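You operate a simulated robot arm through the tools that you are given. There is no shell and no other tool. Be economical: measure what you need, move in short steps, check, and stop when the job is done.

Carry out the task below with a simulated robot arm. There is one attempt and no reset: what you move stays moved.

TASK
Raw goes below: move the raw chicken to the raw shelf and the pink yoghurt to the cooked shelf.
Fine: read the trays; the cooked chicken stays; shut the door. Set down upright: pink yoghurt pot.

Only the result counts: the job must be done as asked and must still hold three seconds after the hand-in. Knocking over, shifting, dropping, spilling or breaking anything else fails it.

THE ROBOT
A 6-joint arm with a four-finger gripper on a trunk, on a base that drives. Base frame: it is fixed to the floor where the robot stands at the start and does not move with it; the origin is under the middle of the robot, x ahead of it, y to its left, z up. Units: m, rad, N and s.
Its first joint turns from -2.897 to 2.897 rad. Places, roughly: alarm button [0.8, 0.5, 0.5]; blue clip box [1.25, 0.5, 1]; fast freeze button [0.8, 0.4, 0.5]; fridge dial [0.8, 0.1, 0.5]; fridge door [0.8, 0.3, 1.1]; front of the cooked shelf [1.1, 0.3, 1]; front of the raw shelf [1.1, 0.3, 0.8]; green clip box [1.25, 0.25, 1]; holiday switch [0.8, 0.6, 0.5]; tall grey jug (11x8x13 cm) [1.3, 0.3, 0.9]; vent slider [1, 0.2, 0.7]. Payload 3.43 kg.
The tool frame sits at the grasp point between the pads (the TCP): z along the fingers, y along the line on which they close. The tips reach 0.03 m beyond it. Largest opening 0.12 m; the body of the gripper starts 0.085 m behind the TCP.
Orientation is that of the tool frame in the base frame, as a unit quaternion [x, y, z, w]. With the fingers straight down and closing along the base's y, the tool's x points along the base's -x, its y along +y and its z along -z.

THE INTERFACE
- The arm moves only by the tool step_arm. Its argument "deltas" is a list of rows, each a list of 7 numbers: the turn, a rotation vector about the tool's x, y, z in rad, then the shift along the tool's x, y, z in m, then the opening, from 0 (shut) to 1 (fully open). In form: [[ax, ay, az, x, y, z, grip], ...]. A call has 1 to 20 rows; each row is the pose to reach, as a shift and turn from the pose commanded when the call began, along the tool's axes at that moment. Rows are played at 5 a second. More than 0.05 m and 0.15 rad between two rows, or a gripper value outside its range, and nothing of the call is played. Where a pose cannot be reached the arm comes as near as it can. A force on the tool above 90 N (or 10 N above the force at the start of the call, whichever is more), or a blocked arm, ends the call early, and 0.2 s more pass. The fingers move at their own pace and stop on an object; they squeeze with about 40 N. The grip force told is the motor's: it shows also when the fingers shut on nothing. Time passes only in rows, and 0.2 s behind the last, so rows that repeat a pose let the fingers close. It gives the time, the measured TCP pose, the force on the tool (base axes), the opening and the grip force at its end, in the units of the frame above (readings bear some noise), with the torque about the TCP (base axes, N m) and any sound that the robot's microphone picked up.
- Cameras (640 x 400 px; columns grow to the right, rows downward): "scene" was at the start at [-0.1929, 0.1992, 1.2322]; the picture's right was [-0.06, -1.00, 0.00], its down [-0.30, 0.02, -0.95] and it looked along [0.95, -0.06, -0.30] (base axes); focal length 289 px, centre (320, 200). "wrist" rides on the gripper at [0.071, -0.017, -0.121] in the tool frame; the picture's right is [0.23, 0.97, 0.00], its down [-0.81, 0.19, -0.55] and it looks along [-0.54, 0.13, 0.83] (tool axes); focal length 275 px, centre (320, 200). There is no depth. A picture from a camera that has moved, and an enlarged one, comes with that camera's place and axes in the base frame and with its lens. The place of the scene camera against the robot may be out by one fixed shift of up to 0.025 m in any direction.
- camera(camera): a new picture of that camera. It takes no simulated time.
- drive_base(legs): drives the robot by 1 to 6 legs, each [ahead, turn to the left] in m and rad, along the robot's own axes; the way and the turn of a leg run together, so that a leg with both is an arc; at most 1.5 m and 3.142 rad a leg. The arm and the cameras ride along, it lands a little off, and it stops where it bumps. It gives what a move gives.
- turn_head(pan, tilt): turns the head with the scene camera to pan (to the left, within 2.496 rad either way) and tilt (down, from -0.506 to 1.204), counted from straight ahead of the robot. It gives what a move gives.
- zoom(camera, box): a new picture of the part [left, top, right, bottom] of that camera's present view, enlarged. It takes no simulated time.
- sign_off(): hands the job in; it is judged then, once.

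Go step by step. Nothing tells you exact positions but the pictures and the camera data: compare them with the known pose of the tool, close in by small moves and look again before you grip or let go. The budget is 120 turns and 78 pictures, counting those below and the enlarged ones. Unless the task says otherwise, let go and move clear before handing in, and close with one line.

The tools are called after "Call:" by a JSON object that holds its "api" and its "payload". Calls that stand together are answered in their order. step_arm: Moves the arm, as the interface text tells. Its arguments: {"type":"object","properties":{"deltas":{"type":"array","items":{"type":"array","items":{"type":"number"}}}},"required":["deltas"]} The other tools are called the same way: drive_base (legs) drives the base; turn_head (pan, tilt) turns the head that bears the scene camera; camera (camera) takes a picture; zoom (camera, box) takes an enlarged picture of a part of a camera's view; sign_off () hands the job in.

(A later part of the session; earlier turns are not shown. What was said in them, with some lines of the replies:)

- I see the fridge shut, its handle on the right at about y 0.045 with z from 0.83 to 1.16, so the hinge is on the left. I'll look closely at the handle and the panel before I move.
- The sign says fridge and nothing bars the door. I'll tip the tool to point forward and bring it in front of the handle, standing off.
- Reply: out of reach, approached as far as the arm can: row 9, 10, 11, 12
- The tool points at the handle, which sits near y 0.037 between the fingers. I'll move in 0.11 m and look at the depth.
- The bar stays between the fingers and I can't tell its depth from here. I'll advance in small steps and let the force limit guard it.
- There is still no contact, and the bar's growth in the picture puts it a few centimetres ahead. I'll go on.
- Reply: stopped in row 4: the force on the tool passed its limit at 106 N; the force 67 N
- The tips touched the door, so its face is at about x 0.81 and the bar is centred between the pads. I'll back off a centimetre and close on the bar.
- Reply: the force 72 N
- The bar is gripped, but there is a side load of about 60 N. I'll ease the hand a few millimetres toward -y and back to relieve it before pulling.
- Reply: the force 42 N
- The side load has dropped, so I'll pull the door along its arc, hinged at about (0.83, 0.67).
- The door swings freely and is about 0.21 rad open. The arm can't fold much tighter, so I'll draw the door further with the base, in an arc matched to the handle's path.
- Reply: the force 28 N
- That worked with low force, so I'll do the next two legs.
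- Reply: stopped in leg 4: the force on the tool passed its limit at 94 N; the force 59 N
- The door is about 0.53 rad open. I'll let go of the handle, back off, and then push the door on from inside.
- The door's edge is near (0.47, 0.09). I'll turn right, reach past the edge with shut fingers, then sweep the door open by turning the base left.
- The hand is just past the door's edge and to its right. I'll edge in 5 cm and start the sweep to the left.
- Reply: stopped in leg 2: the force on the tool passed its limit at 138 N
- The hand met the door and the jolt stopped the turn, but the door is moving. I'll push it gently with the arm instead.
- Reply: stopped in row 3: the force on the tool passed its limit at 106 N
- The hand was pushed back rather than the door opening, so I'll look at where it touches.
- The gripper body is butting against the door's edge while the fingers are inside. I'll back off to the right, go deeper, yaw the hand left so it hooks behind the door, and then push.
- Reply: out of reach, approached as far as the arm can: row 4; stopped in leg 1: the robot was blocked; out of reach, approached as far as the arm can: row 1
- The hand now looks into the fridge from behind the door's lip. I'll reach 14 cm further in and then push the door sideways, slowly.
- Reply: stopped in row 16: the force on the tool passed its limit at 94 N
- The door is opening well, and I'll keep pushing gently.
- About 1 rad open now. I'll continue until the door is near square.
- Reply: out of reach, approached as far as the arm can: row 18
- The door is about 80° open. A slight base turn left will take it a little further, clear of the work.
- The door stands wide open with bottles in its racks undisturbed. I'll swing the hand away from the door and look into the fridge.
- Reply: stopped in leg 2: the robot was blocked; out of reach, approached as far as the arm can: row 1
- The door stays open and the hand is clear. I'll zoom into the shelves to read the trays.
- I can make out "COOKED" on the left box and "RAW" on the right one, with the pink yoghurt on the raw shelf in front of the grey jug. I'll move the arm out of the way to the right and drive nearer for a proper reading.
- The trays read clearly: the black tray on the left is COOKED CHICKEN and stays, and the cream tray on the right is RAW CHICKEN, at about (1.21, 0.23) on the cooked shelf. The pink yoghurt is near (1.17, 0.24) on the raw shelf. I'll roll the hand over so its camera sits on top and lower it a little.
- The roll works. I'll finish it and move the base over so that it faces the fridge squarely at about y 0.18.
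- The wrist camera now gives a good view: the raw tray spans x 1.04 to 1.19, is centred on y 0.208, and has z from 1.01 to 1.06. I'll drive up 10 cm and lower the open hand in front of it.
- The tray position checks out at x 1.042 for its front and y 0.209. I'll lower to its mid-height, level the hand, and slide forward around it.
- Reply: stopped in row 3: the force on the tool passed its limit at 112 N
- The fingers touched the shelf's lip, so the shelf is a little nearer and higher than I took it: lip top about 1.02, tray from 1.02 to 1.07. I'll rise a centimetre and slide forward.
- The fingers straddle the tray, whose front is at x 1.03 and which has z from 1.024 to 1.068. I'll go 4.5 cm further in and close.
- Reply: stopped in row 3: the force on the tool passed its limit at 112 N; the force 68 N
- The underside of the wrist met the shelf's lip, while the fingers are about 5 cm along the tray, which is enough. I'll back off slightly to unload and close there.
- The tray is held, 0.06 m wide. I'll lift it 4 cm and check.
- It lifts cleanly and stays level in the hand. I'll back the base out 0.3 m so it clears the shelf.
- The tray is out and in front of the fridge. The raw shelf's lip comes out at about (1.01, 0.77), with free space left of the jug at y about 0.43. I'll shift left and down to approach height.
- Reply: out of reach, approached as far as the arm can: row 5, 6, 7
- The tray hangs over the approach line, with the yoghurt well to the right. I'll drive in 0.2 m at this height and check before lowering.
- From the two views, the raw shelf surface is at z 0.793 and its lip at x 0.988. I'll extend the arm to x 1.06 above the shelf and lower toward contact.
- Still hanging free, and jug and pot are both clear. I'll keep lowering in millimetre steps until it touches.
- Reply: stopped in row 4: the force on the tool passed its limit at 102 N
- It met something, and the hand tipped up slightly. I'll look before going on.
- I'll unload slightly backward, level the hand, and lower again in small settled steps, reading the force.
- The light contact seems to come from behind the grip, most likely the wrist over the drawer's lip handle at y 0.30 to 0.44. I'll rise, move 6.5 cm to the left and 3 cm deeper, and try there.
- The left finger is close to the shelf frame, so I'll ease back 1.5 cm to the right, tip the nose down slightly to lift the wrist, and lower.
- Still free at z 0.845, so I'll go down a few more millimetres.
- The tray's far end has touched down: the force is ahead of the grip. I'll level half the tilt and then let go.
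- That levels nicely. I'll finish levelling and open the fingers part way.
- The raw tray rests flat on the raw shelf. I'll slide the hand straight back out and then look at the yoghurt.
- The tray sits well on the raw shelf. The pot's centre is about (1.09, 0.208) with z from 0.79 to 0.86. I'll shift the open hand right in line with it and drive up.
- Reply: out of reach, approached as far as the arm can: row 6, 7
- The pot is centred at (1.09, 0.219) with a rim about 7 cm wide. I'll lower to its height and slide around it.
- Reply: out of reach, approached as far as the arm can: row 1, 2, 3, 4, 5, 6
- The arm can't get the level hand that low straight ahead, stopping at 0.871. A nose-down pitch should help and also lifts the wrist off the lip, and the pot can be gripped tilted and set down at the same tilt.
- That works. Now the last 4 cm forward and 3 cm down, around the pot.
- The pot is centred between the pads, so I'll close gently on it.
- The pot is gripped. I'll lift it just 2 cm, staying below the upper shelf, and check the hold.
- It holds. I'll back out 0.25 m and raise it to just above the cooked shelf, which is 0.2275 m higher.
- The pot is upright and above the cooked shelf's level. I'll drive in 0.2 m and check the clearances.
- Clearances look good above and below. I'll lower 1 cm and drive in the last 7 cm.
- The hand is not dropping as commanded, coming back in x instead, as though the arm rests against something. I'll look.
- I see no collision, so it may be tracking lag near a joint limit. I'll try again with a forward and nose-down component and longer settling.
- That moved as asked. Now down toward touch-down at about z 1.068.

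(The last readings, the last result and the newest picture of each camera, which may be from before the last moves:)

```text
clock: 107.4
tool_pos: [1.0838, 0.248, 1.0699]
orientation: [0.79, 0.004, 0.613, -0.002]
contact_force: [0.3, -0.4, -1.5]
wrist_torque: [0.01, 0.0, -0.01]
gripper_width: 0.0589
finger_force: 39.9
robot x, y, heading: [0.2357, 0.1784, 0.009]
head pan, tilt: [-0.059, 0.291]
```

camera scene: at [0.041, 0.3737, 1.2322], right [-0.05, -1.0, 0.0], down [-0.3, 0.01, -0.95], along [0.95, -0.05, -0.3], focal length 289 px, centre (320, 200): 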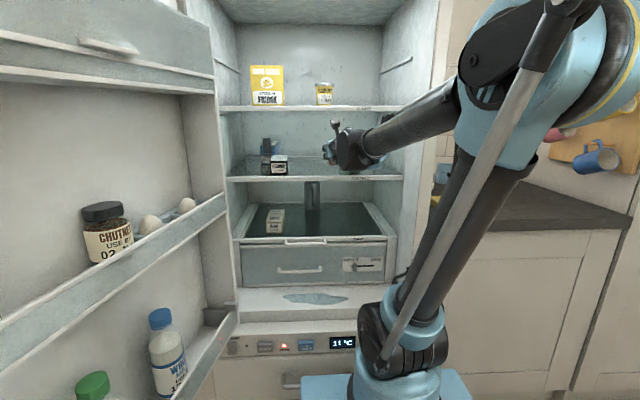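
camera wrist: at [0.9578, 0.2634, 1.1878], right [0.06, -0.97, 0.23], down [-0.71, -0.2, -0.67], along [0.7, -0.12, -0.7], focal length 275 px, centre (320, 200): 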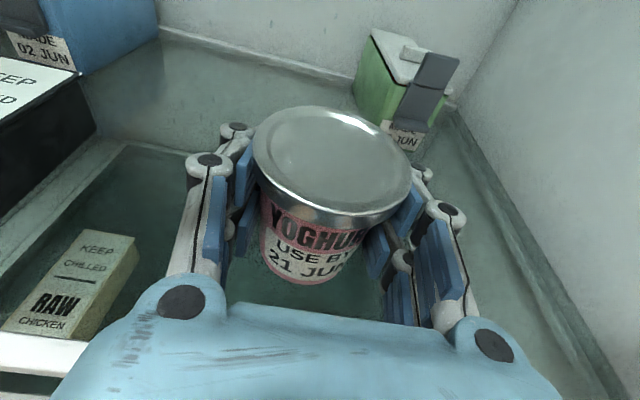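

Level with the grasp tilt and almost down. I'll lower by millimetres until the force shows contact.

Call:
{"api": "step_arm", "payload": {"deltas": [[0, 0, 0, -0.0015, 0, 0.0005, 0.4], [0, 0, 0, -0.003, 0, 0.001, 0.4], [0, 0, 0, -0.003, 0, 0.001, 0.4], [0, 0, 0, -0.003, 0, 0.001, 0.4]]}}

```text
clock: 108.4
tool_pos: [1.0829, 0.2473, 1.0672]
orientation: [0.79, 0.005, 0.612, -0.002]
contact_force: [0.3, 0.3, -1.9]
wrist_torque: [-0.03, -0.03, -0.02]
gripper_width: 0.0588
finger_force: 40.0
robot x, y, heading: [0.2344, 0.1756, 0.01]
head pan, tilt: [-0.059, 0.291]
```

Call:
{"api": "step_arm", "payload": {"deltas": [[0, 0, 0, -0.0015, 0, 0.0005, 0.4], [0, 0, 0, -0.003, 0, 0.001, 0.4], [0, 0, 0, -0.003, 0, 0.001, 0.4], [0, 0, 0, -0.003, 0, 0.001, 0.4]]}}

Call:
{"api": "camera", "payload": {"camera": "wrist"}}

```text
clock: 109.4
tool_pos: [1.0841, 0.2497, 1.0645]
orientation: [0.79, 0.004, 0.613, -0.002]
contact_force: [3.0, -2.4, 6.3]
wrist_torque: [0.02, -0.17, -0.03]
gripper_width: 0.0591
finger_force: 39.9
robot x, y, heading: [0.229, 0.1737, 0.004]
head pan, tilt: [-0.059, 0.291]
```

```text
14 pictures are left
camera wrist: at [0.9846, 0.2651, 1.1626], right [0.07, -0.97, 0.23], down [-0.73, -0.2, -0.65], along [0.68, -0.12, -0.73], focal length 275 px, centre (320, 200)
```

wrist: 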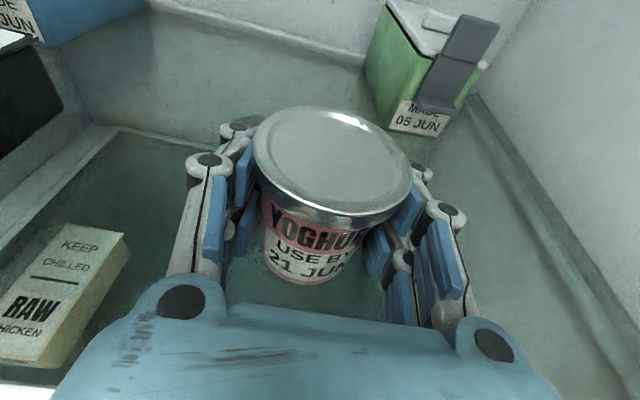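

The pot has touched down on the cooked shelf. I'll let go slowly.

Call:
{"api": "step_arm", "payload": {"deltas": [[0, 0, 0, 0, 0, 0, 0.49], [0, 0, 0, 0, 0, 0, 0.53], [0, 0, 0, 0, 0, 0, 0.6], [0, 0, 0, 0, 0, 0, 0.7], [0, 0, 0, 0, 0, 0, 0.85], [0, 0, 0, 0, 0, 0, 1], [0, 0, 0, 0, 0, 0, 1]]}}

Call:
{"api": "camera", "payload": {"camera": "wrist"}}

```text
clock: 111.0
tool_pos: [1.0829, 0.2489, 1.0643]
orientation: [0.79, 0.005, 0.613, -0.002]
contact_force: [0.4, 0.5, 0.3]
wrist_torque: [-0.01, -0.04, -0.01]
gripper_width: 0.1201
finger_force: 0.1
robot x, y, heading: [0.2322, 0.1781, 0.006]
head pan, tilt: [-0.059, 0.291]
```

```text
13 pictures are left
camera wrist: at [0.9846, 0.2651, 1.1624], right [0.07, -0.97, 0.23], down [-0.74, -0.2, -0.65], along [0.67, -0.12, -0.73], focal length 275 px, centre (320, 200)
```

wrist: 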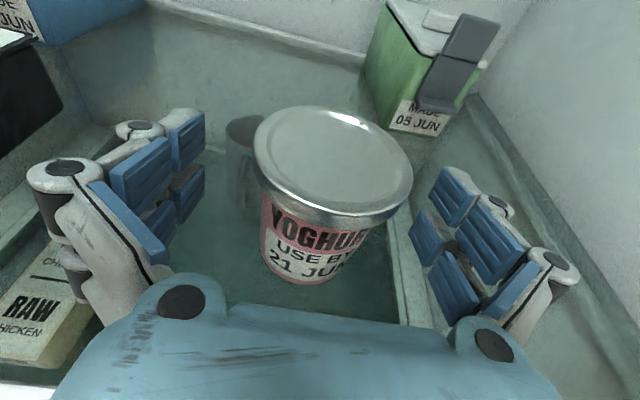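

The pot stands upright on the cooked shelf and the hand is clear of it. I'll back straight out.

Call:
{"api": "drive_base", "payload": {"legs": [[-0.12, 0], [-0.56, 0]]}}

Call:
{"api": "camera", "payload": {"camera": "scene"}}

```text
clock: 115.1
tool_pos: [0.4029, 0.2422, 1.0629]
orientation: [0.79, 0.003, 0.613, -0.001]
contact_force: [0.1, 0.3, 0.7]
wrist_torque: [0.0, 0.0, 0.03]
gripper_width: 0.1199
finger_force: 0.1
robot x, y, heading: [-0.4471, 0.1726, 0.0]
head pan, tilt: [-0.059, 0.291]
```

```text
12 pictures are left
camera scene: at [-0.6403, 0.3705, 1.2322], right [-0.06, -1.0, 0.0], down [-0.3, 0.02, -0.95], along [0.95, -0.05, -0.3], focal length 289 px, centre (320, 200)
```

scene: 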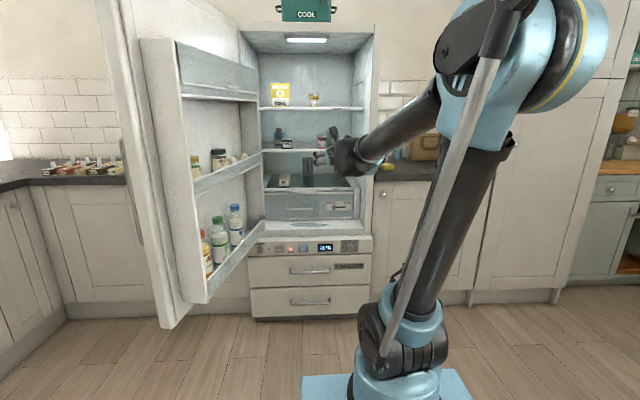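

Both items are in place, and the door stands about 100° open with its free edge near (0.17, 0.80). I'll fold the arm, then drive around in front of the door's edge to reach its outer side.

Call:
{"api": "step_arm", "payload": {"deltas": [[0, 0.06, 0, -0.008, 0, -0.035, 0.5], [0, 0.12, 0, -0.017, 0, -0.07, 0], [0, 0.18, 0, -0.025, 0, -0.105, 0], [0, 0.25, 0, -0.033, 0, -0.14, 0], [0, 0.25, 0, -0.04, 0, -0.17, 0]]}}

Call:
{"api": "drive_base", "payload": {"legs": [[-0.25, 0], [0, 1.57], [0.75, 0]]}}

Call:
{"api": "camera", "payload": {"camera": "scene"}}

```text
clock: 116.3
tool_pos: [0.2153, 0.2404, 1.0741]
orientation: [0.703, 0.002, 0.711, -0.001]
contact_force: [0.4, -0.7, 0.4]
wrist_torque: [0.04, 0.02, 0.02]
gripper_width: 0.0
finger_force: 32.9
robot x, y, heading: [-0.4497, 0.1711, 0.0]
head pan, tilt: [-0.059, 0.291]
```

```text
clock: 126.2
tool_pos: [-0.7677, 1.5819, 1.077]
orientation: [-0.495, -0.499, -0.502, 0.504]
contact_force: [0.1, -0.3, 0.2]
wrist_torque: [0.02, 0.0, -0.02]
gripper_width: 0.0
finger_force: 33.6
robot x, y, heading: [-0.6997, 0.9193, 1.575]
head pan, tilt: [-0.059, 0.291]
```

```text
11 pictures are left
camera scene: at [-0.8771, 0.7322, 1.2321], right [1.0, -0.05, 0.0], down [-0.02, -0.3, -0.95], along [0.05, 0.95, -0.3], focal length 289 px, centre (320, 200)
```

scene: 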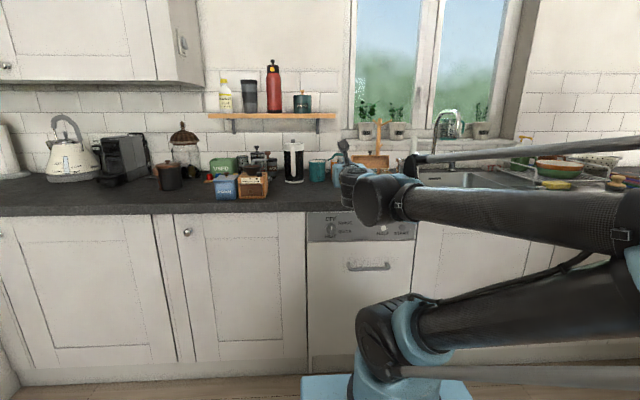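

The robot has passed in front of the door's edge. I'll turn to face the wall again, so that the hand ends up on the outer side of the door.

Call:
{"api": "drive_base", "payload": {"legs": [[0, -1.57]]}}

Call:
{"api": "camera", "payload": {"camera": "scene"}}

```text
clock: 130.9
tool_pos: [-0.0515, 1.0043, 1.0823]
orientation: [0.698, 0.013, 0.716, -0.012]
contact_force: [-0.3, -0.2, 0.5]
wrist_torque: [0.0, -0.01, 0.02]
gripper_width: 0.0
finger_force: 33.7
robot x, y, heading: [-0.7009, 0.9241, 0.036]
head pan, tilt: [-0.059, 0.291]
```

```text
10 pictures are left
camera scene: at [-0.9003, 1.1195, 1.2321], right [-0.02, -1.0, 0.0], down [-0.3, 0.01, -0.95], along [0.95, -0.02, -0.3], focal length 289 px, centre (320, 200)
```

scene: 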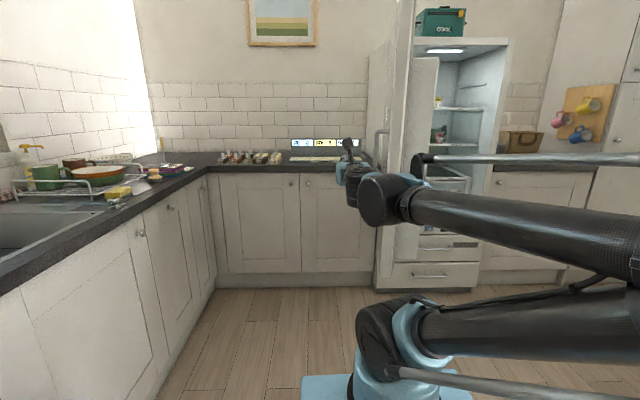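

The door's outer face and handle are just right of the hand. I'll drive forward alongside and then push the door to the right slowly.

Call:
{"api": "drive_base", "payload": {"legs": [[0.33, -0.036]]}}

Call:
{"api": "step_arm", "payload": {"deltas": [[0, 0, 0, 0, 0.015, 0, 0], [0, 0, 0, 0, 0.03, 0, 0], [0, 0, 0, 0, 0.045, 0, 0], [0, 0, 0, 0, 0.06, 0, 0], [0, 0, 0, 0, 0.07, 0, 0], [0, 0, 0, 0, 0.08, 0, 0], [0, 0, 0, 0, 0.09, 0, 0], [0, 0, 0, 0, 0.1, 0, 0], [0, 0, 0, 0, 0.11, 0, 0], [0, 0, 0, 0, 0.12, 0, 0], [0, 0, 0, 0, 0.13, 0, 0], [0, 0, 0, 0, 0.14, 0, 0], [0, 0, 0, 0, 0.15, 0, 0], [0, 0, 0, 0, 0.16, 0, 0], [0, 0, 0, 0, 0.17, 0, 0], [0, 0, 0, 0, 0.18, 0, 0], [0, 0, 0, 0, 0.19, 0, 0], [0, 0, 0, 0, 0.2, 0, 0]]}}

Call:
{"api": "camera", "payload": {"camera": "scene"}}

```text
clock: 133.1
tool_pos: [0.2681, 0.9874, 1.0893]
orientation: [0.694, 0.001, 0.72, 0.0]
contact_force: [0.1, -0.5, 0.0]
wrist_torque: [0.02, -0.01, 0.03]
gripper_width: 0.0001
finger_force: 33.2
robot x, y, heading: [-0.3668, 0.9321, 0.0]
head pan, tilt: [-0.059, 0.291]
```

```text
clock: 136.9
tool_pos: [0.256, 0.7916, 1.0984]
orientation: [0.69, 0.001, 0.723, 0.0]
contact_force: [0.7, 0.4, -0.1]
wrist_torque: [-0.01, 0.02, -0.03]
gripper_width: 0.0
finger_force: 33.8
out of reach, approached as far as the arm can: row 1, 2, 3, 4, 5, 6, 7, 8
robot x, y, heading: [-0.3694, 0.9346, 0.002]
head pan, tilt: [-0.059, 0.291]
```

```text
9 pictures are left
camera scene: at [-0.5635, 1.1329, 1.2321], right [-0.06, -1.0, 0.0], down [-0.3, 0.02, -0.95], along [0.95, -0.06, -0.3], focal length 289 px, centre (320, 200)
```

scene: 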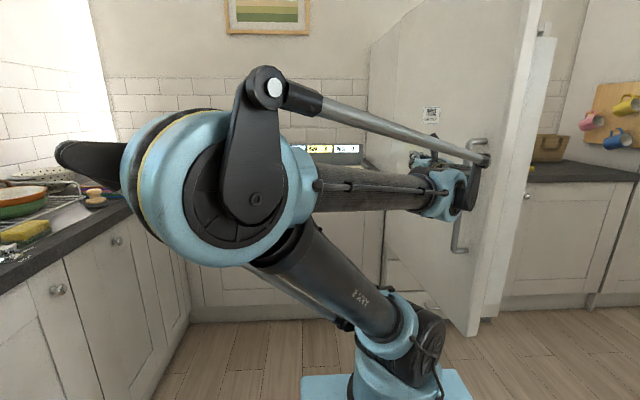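

The door is swinging: it is about 75° open now, with the hand against the handle side. I'll continue with short base arcs to the right, keeping it gentle.

Call:
{"api": "drive_base", "payload": {"legs": [[0.04, -0.08], [0.04, -0.08], [0.04, -0.08]]}}

Call:
{"api": "camera", "payload": {"camera": "scene"}}

```text
clock: 138.8
tool_pos: [0.3229, 0.6309, 1.0975]
orientation: [0.685, -0.083, 0.718, 0.088]
contact_force: [1.5, 0.1, 0.2]
wrist_torque: [-0.01, 0.0, -0.02]
gripper_width: 0.0
finger_force: 33.8
robot x, y, heading: [-0.251, 0.9179, -0.241]
head pan, tilt: [-0.059, 0.291]
```

```text
8 pictures are left
camera scene: at [-0.3949, 1.1614, 1.2321], right [-0.29, -0.96, 0.0], down [-0.29, 0.09, -0.95], along [0.91, -0.28, -0.3], focal length 289 px, centre (320, 200)
```

scene: 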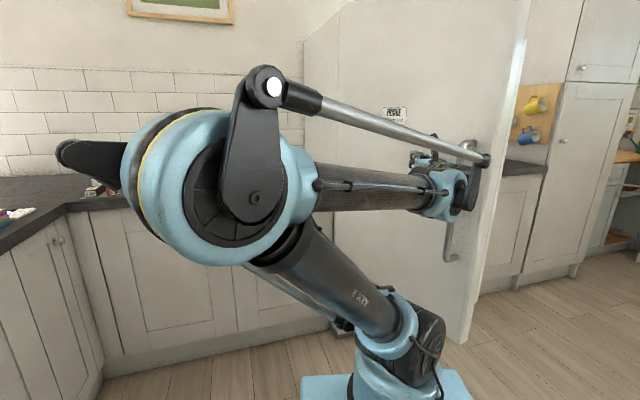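

About 60° open and smooth. More of the same.

Call:
{"api": "drive_base", "payload": {"legs": [[0.06, -0.08], [0.06, -0.08], [0.06, -0.08]]}}

Call:
{"api": "camera", "payload": {"camera": "scene"}}

```text
clock: 140.9
tool_pos: [0.3924, 0.4459, 1.1047]
orientation: [0.665, -0.163, 0.707, 0.175]
contact_force: [0.5, -0.1, -0.3]
wrist_torque: [-0.02, -0.06, -0.04]
gripper_width: 0.0
finger_force: 33.7
robot x, y, heading: [-0.0829, 0.8556, -0.479]
head pan, tilt: [-0.059, 0.291]
```

```text
7 pictures are left
camera scene: at [-0.1694, 1.1282, 1.2321], right [-0.51, -0.86, 0.0], down [-0.26, 0.15, -0.95], along [0.82, -0.49, -0.3], focal length 289 px, centre (320, 200)
```

scene: 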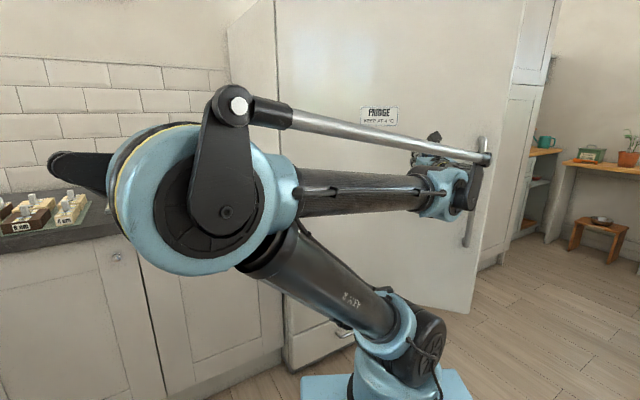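

About 45° left. I'll drive ahead in short legs, with the hand still on the door's face.

Call:
{"api": "drive_base", "payload": {"legs": [[0.08, 0], [0.08, 0], [0.08, 0]]}}

Call:
{"api": "camera", "payload": {"camera": "scene"}}

```text
clock: 143.3
tool_pos: [0.5925, 0.3425, 1.1116]
orientation: [0.662, -0.161, 0.711, 0.175]
contact_force: [-0.4, 1.1, 0.5]
wrist_torque: [0.02, -0.01, 0.03]
gripper_width: 0.0
finger_force: 33.3
robot x, y, heading: [0.1318, 0.7507, -0.482]
head pan, tilt: [-0.059, 0.291]
```

```text
6 pictures are left
camera scene: at [0.0417, 1.0179, 1.2322], right [-0.51, -0.86, 0.0], down [-0.26, 0.15, -0.95], along [0.82, -0.49, -0.3], focal length 289 px, centre (320, 200)
```

scene: 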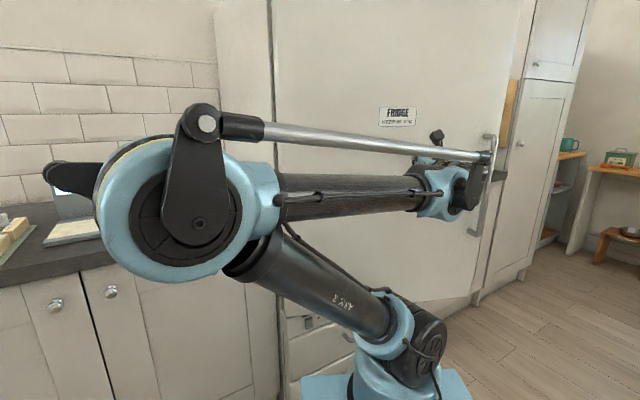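

About 25° is left and the elbow is nearing the counter, so I'll finish with the arm, pushing straight ahead slowly.

Call:
{"api": "step_arm", "payload": {"deltas": [[0, 0, 0, 0, -0.0046, 0.0088, 0], [0, 0, 0, 0, -0.0092, 0.0177, 0], [0, 0, 0, 0, -0.0138, 0.0265, 0], [0, 0, 0, 0, -0.0184, 0.0354, 0], [0, 0, 0, 0, -0.023, 0.0442, 0], [0, 0, 0, 0, -0.0277, 0.0531, 0], [0, 0, 0, 0, -0.0323, 0.062, 0], [0, 0, 0, 0, -0.0369, 0.0708, 0], [0, 0, 0, 0, -0.0415, 0.0796, 0], [0, 0, 0, 0, -0.0461, 0.0885, 0], [0, 0, 0, 0, -0.0507, 0.0973, 0], [0, 0, 0, 0, -0.0553, 0.1062, 0], [0, 0, 0, 0, -0.06, 0.115, 0], [0, 0, 0, 0, -0.0645, 0.124, 0], [0, 0, 0, 0, -0.069, 0.133, 0], [0, 0, 0, 0, -0.0738, 0.1416, 0]]}}

Call:
{"api": "camera", "payload": {"camera": "scene"}}

```text
clock: 146.7
tool_pos: [0.743, 0.3487, 1.1306]
orientation: [0.657, -0.16, 0.715, 0.177]
contact_force: [-0.2, 0.2, 0.6]
wrist_torque: [0.03, 0.01, 0.02]
gripper_width: 0.0001
finger_force: 33.9
robot x, y, heading: [0.1286, 0.748, -0.481]
head pan, tilt: [-0.059, 0.291]
```

```text
5 pictures are left
camera scene: at [0.0417, 1.018, 1.2321], right [-0.51, -0.86, 0.0], down [-0.26, 0.15, -0.95], along [0.82, -0.49, -0.3], focal length 289 px, centre (320, 200)
```

scene: 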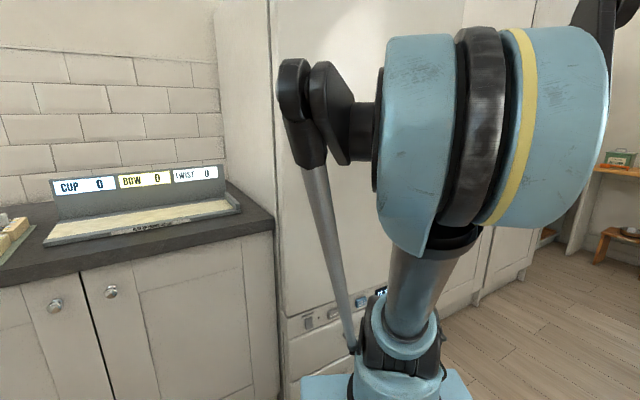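

The door looks nearly shut, with the tip about 4 cm short of the closed face. I'll push on until it stops.

Call:
{"api": "step_arm", "payload": {"deltas": [[0, 0, 0, 0, -0.0046, 0.0088, 0], [0, 0, 0, 0, -0.0092, 0.0177, 0], [0, 0, 0, 0, -0.0138, 0.0265, 0], [0, 0, 0, 0, -0.0184, 0.0354, 0], [0, 0, 0, 0, -0.023, 0.0442, 0], [0, 0, 0, 0, -0.0277, 0.0531, 0], [0, 0, 0, 0, -0.0323, 0.062, 0]]}}

```text
clock: 147.6
tool_pos: [0.7589, 0.3498, 1.1366]
orientation: [0.654, -0.163, 0.716, 0.182]
contact_force: [-0.9, 0.0, 1.7]
wrist_torque: [0.12, 0.16, 0.02]
gripper_width: 0.0001
finger_force: 33.2
robot x, y, heading: [0.1281, 0.7491, -0.481]
head pan, tilt: [-0.059, 0.291]
stopped in row 4: the force on the tool passed its limit at 97 N (the readings are from after the stop); the commanded pose is now the measured one
```

It pressed up at 97 N, perhaps just shy of the latch. I'll back away and look at the door's edge.

Call:
{"api": "step_arm", "payload": {"deltas": [[0, 0, 0, 0, 0, -0.03, 0], [0, 0, 0, 0, 0, -0.06, 0]]}}

Call:
{"api": "drive_base", "payload": {"legs": [[-0.45, 0]]}}

Call:
{"api": "camera", "payload": {"camera": "scene"}}

```text
clock: 148.2
tool_pos: [0.7049, 0.3787, 1.13]
orientation: [0.653, -0.163, 0.717, 0.182]
contact_force: [-0.4, 0.4, -0.3]
wrist_torque: [0.04, 0.0, -0.01]
gripper_width: 0.0
finger_force: 33.7
robot x, y, heading: [0.1231, 0.7494, -0.483]
head pan, tilt: [-0.059, 0.291]
```

```text
clock: 151.0
tool_pos: [0.2981, 0.5973, 1.1302]
orientation: [0.654, -0.158, 0.719, 0.178]
contact_force: [-0.2, 0.0, 0.7]
wrist_torque: [0.01, 0.03, 0.03]
gripper_width: 0.0
finger_force: 33.0
robot x, y, heading: [-0.2871, 0.9609, -0.469]
head pan, tilt: [-0.059, 0.291]
```

```text
4 pictures are left
camera scene: at [-0.3733, 1.2295, 1.2321], right [-0.5, -0.86, 0.0], down [-0.26, 0.15, -0.95], along [0.82, -0.48, -0.3], focal length 289 px, centre (320, 200)
```

scene: 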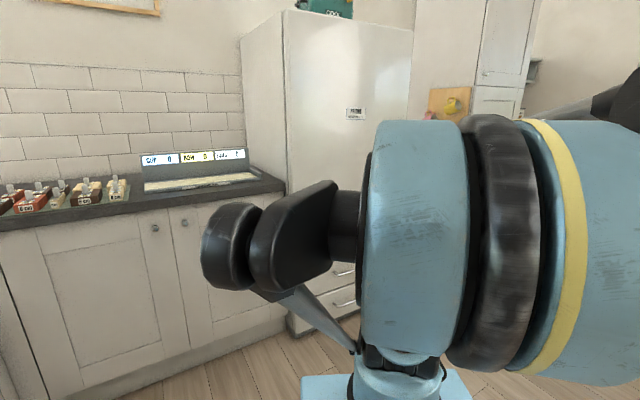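

The door looks shut or nearly so from here. I'll zoom on its top edge to check for a gap.

Call:
{"api": "zoom", "payload": {"camera": "scene", "box": [230, 0, 430, 130]}}

```text
3.08 times, centred on (330, 65) of scene
camera zoom: at [-0.3733, 1.2295, 1.2321], right [-0.5, -0.86, 0.0], down [-0.26, 0.15, -0.95], along [0.82, -0.48, -0.3], focal length 890 px, centre (289, 615)
```

zoom: 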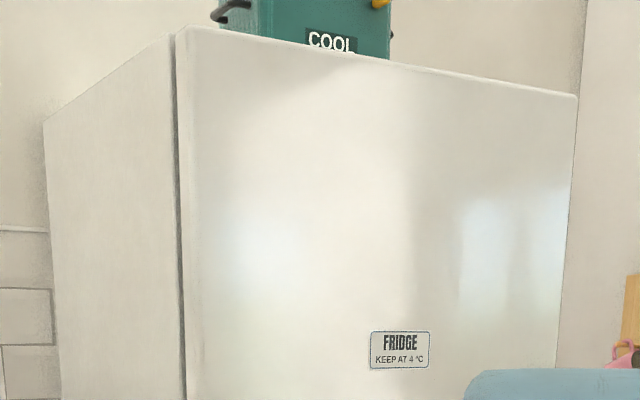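

The top edge runs parallel to the wall at x 0.805, so the door is shut to within about a centimetre. To be sure, I'll press once more near the handle side, where leverage is best.

Call:
{"api": "drive_base", "payload": {"legs": [[0, -0.28], [0.45, 0]]}}

```text
clock: 154.7
tool_pos: [0.4907, 0.1614, 1.1399]
orientation: [0.622, -0.246, 0.69, 0.277]
contact_force: [-0.1, 0.5, 0.5]
wrist_torque: [-0.03, 0.01, 0.02]
gripper_width: 0.0
finger_force: 33.4
robot x, y, heading: [0.0395, 0.661, -0.751]
head pan, tilt: [-0.059, 0.291]
```

Call:
{"api": "step_arm", "payload": {"deltas": [[0, 0, 0, 0, -0.0171, 0.018, 0], [0, 0, 0, 0, -0.0342, 0.0361, 0], [0, 0, 0, 0, -0.0513, 0.0541, 0], [0, 0, 0, 0, -0.0684, 0.0722, 0], [0, 0, 0, 0, -0.0855, 0.0902, 0], [0, 0, 0, 0, -0.1026, 0.1083, 0], [0, 0, 0, 0, -0.1197, 0.1263, 0], [0, 0, 0, 0, -0.1368, 0.1444, 0], [0, 0, 0, 0, -0.1436, 0.1516, 0], [0, 0, 0, 0, -0.1505, 0.1588, 0], [0, 0, 0, 0, -0.1573, 0.166, 0], [0, 0, 0, 0, -0.1642, 0.1733, 0], [0, 0, 0, 0, -0.171, 0.1805, 0], [0, 0, 0, 0, -0.1778, 0.1877, 0], [0, 0, 0, 0, -0.1847, 0.1949, 0], [0, 0, 0, 0, -0.1915, 0.2022, 0], [0, 0, 0, 0, -0.1984, 0.2094, 0], [0, 0, 0, 0, -0.2052, 0.2166, 0]]}}

```text
clock: 158.5
tool_pos: [0.7352, 0.1061, 1.1535]
orientation: [0.666, -0.211, 0.679, 0.227]
contact_force: [-0.4, -0.4, -0.1]
wrist_torque: [-0.02, -0.02, 0.06]
gripper_width: 0.0
finger_force: 33.7
out of reach, approached as far as the arm can: row 4, 5, 6, 7, 8, 9, 10, 11, 12, 13, 14, 15, 16, 17, 18
robot x, y, heading: [0.0387, 0.6612, -0.742]
head pan, tilt: [-0.059, 0.291]
```

The arm is at full stretch 4 cm short, so a small base turn left will press the fist onto the door.

Call:
{"api": "drive_base", "payload": {"legs": [[0, 0.05], [0, 0.05], [0, 0.03]]}}

```text
clock: 159.7
tool_pos: [0.7426, 0.1666, 1.172]
orientation: [0.665, -0.186, 0.692, 0.21]
contact_force: [-0.8, 1.6, 0.2]
wrist_torque: [0.05, 0.06, -0.04]
gripper_width: 0.0
finger_force: 33.5
robot x, y, heading: [0.0341, 0.6602, -0.679]
head pan, tilt: [-0.059, 0.291]
stopped in leg 2: the force on the tool passed its limit at 120 N (the readings are from after the stop); the commanded pose is now the measured one
```

It held firm against 120 N near the free edge. I'll back off and go look at the free side of the door for a final check.

Call:
{"api": "drive_base", "payload": {"legs": [[-0.55, 0], [0, -0.89], [0.95, 0], [0, 0.9]]}}

Call:
{"api": "turn_head", "payload": {"pan": 0.6, "tilt": 0.15}}

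Call:
{"api": "camera", "payload": {"camera": "scene"}}

```text
clock: 164.7
tool_pos: [-0.1072, 0.2144, 1.192]
orientation: [0.572, -0.375, 0.601, 0.413]
contact_force: [0.8, -0.5, -0.5]
wrist_torque: [-0.03, -0.02, -0.02]
gripper_width: 0.0
finger_force: 33.1
robot x, y, heading: [-0.3814, 0.9975, -1.298]
head pan, tilt: [-0.059, 0.291]
stopped in leg 2: the robot was blocked; the commanded pose is now the measured one
```

```text
clock: 165.8
tool_pos: [-0.107, 0.2138, 1.1913]
orientation: [0.572, -0.373, 0.602, 0.413]
contact_force: [0.1, 0.4, 1.0]
wrist_torque: [-0.01, -0.01, -0.01]
gripper_width: 0.0002
finger_force: 33.0
robot x, y, heading: [-0.3765, 0.9991, -1.292]
head pan, tilt: [0.6, 0.15]
```

```text
2 pictures are left
camera scene: at [-0.1987, 1.2881, 1.2455], right [-0.64, -0.77, -0.01], down [-0.12, 0.11, -0.99], along [0.76, -0.63, -0.16], focal length 289 px, centre (320, 200)
```

scene: 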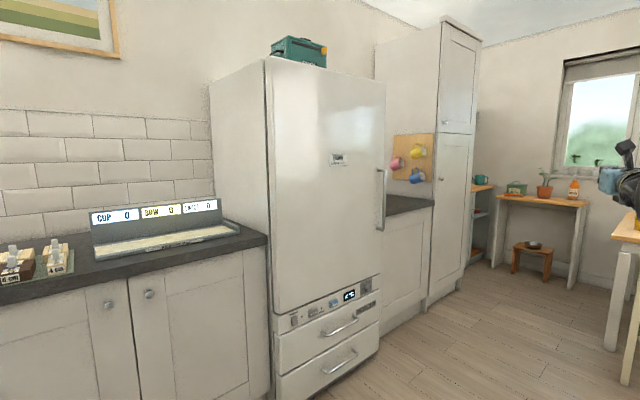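

The door looks flush with the drawers beneath it. I'll zoom in to check its bottom edge and free side.

Call:
{"api": "zoom", "payload": {"camera": "scene", "box": [255, 190, 415, 330]}}

```text
2.86 times, centred on (335, 260) of scene
camera zoom: at [-0.1987, 1.2881, 1.2455], right [-0.64, -0.77, -0.01], down [-0.12, 0.11, -0.99], along [0.76, -0.63, -0.16], focal length 827 px, centre (277, 29)
```

zoom: 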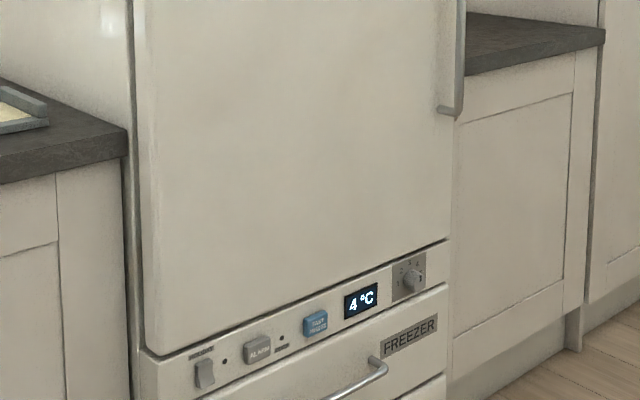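

The door is flush with an even gap, the display is back to 4 °C and the alarm light is off. The hand is clear, so I'm handing in.

Call:
{"api": "sign_off", "payload": {}}

```text
The job is handed in.
```

The raw chicken is on the raw shelf, the pink yoghurt stands upright on the cooked shelf, the cooked chicken was not moved, and the fridge door is shut.
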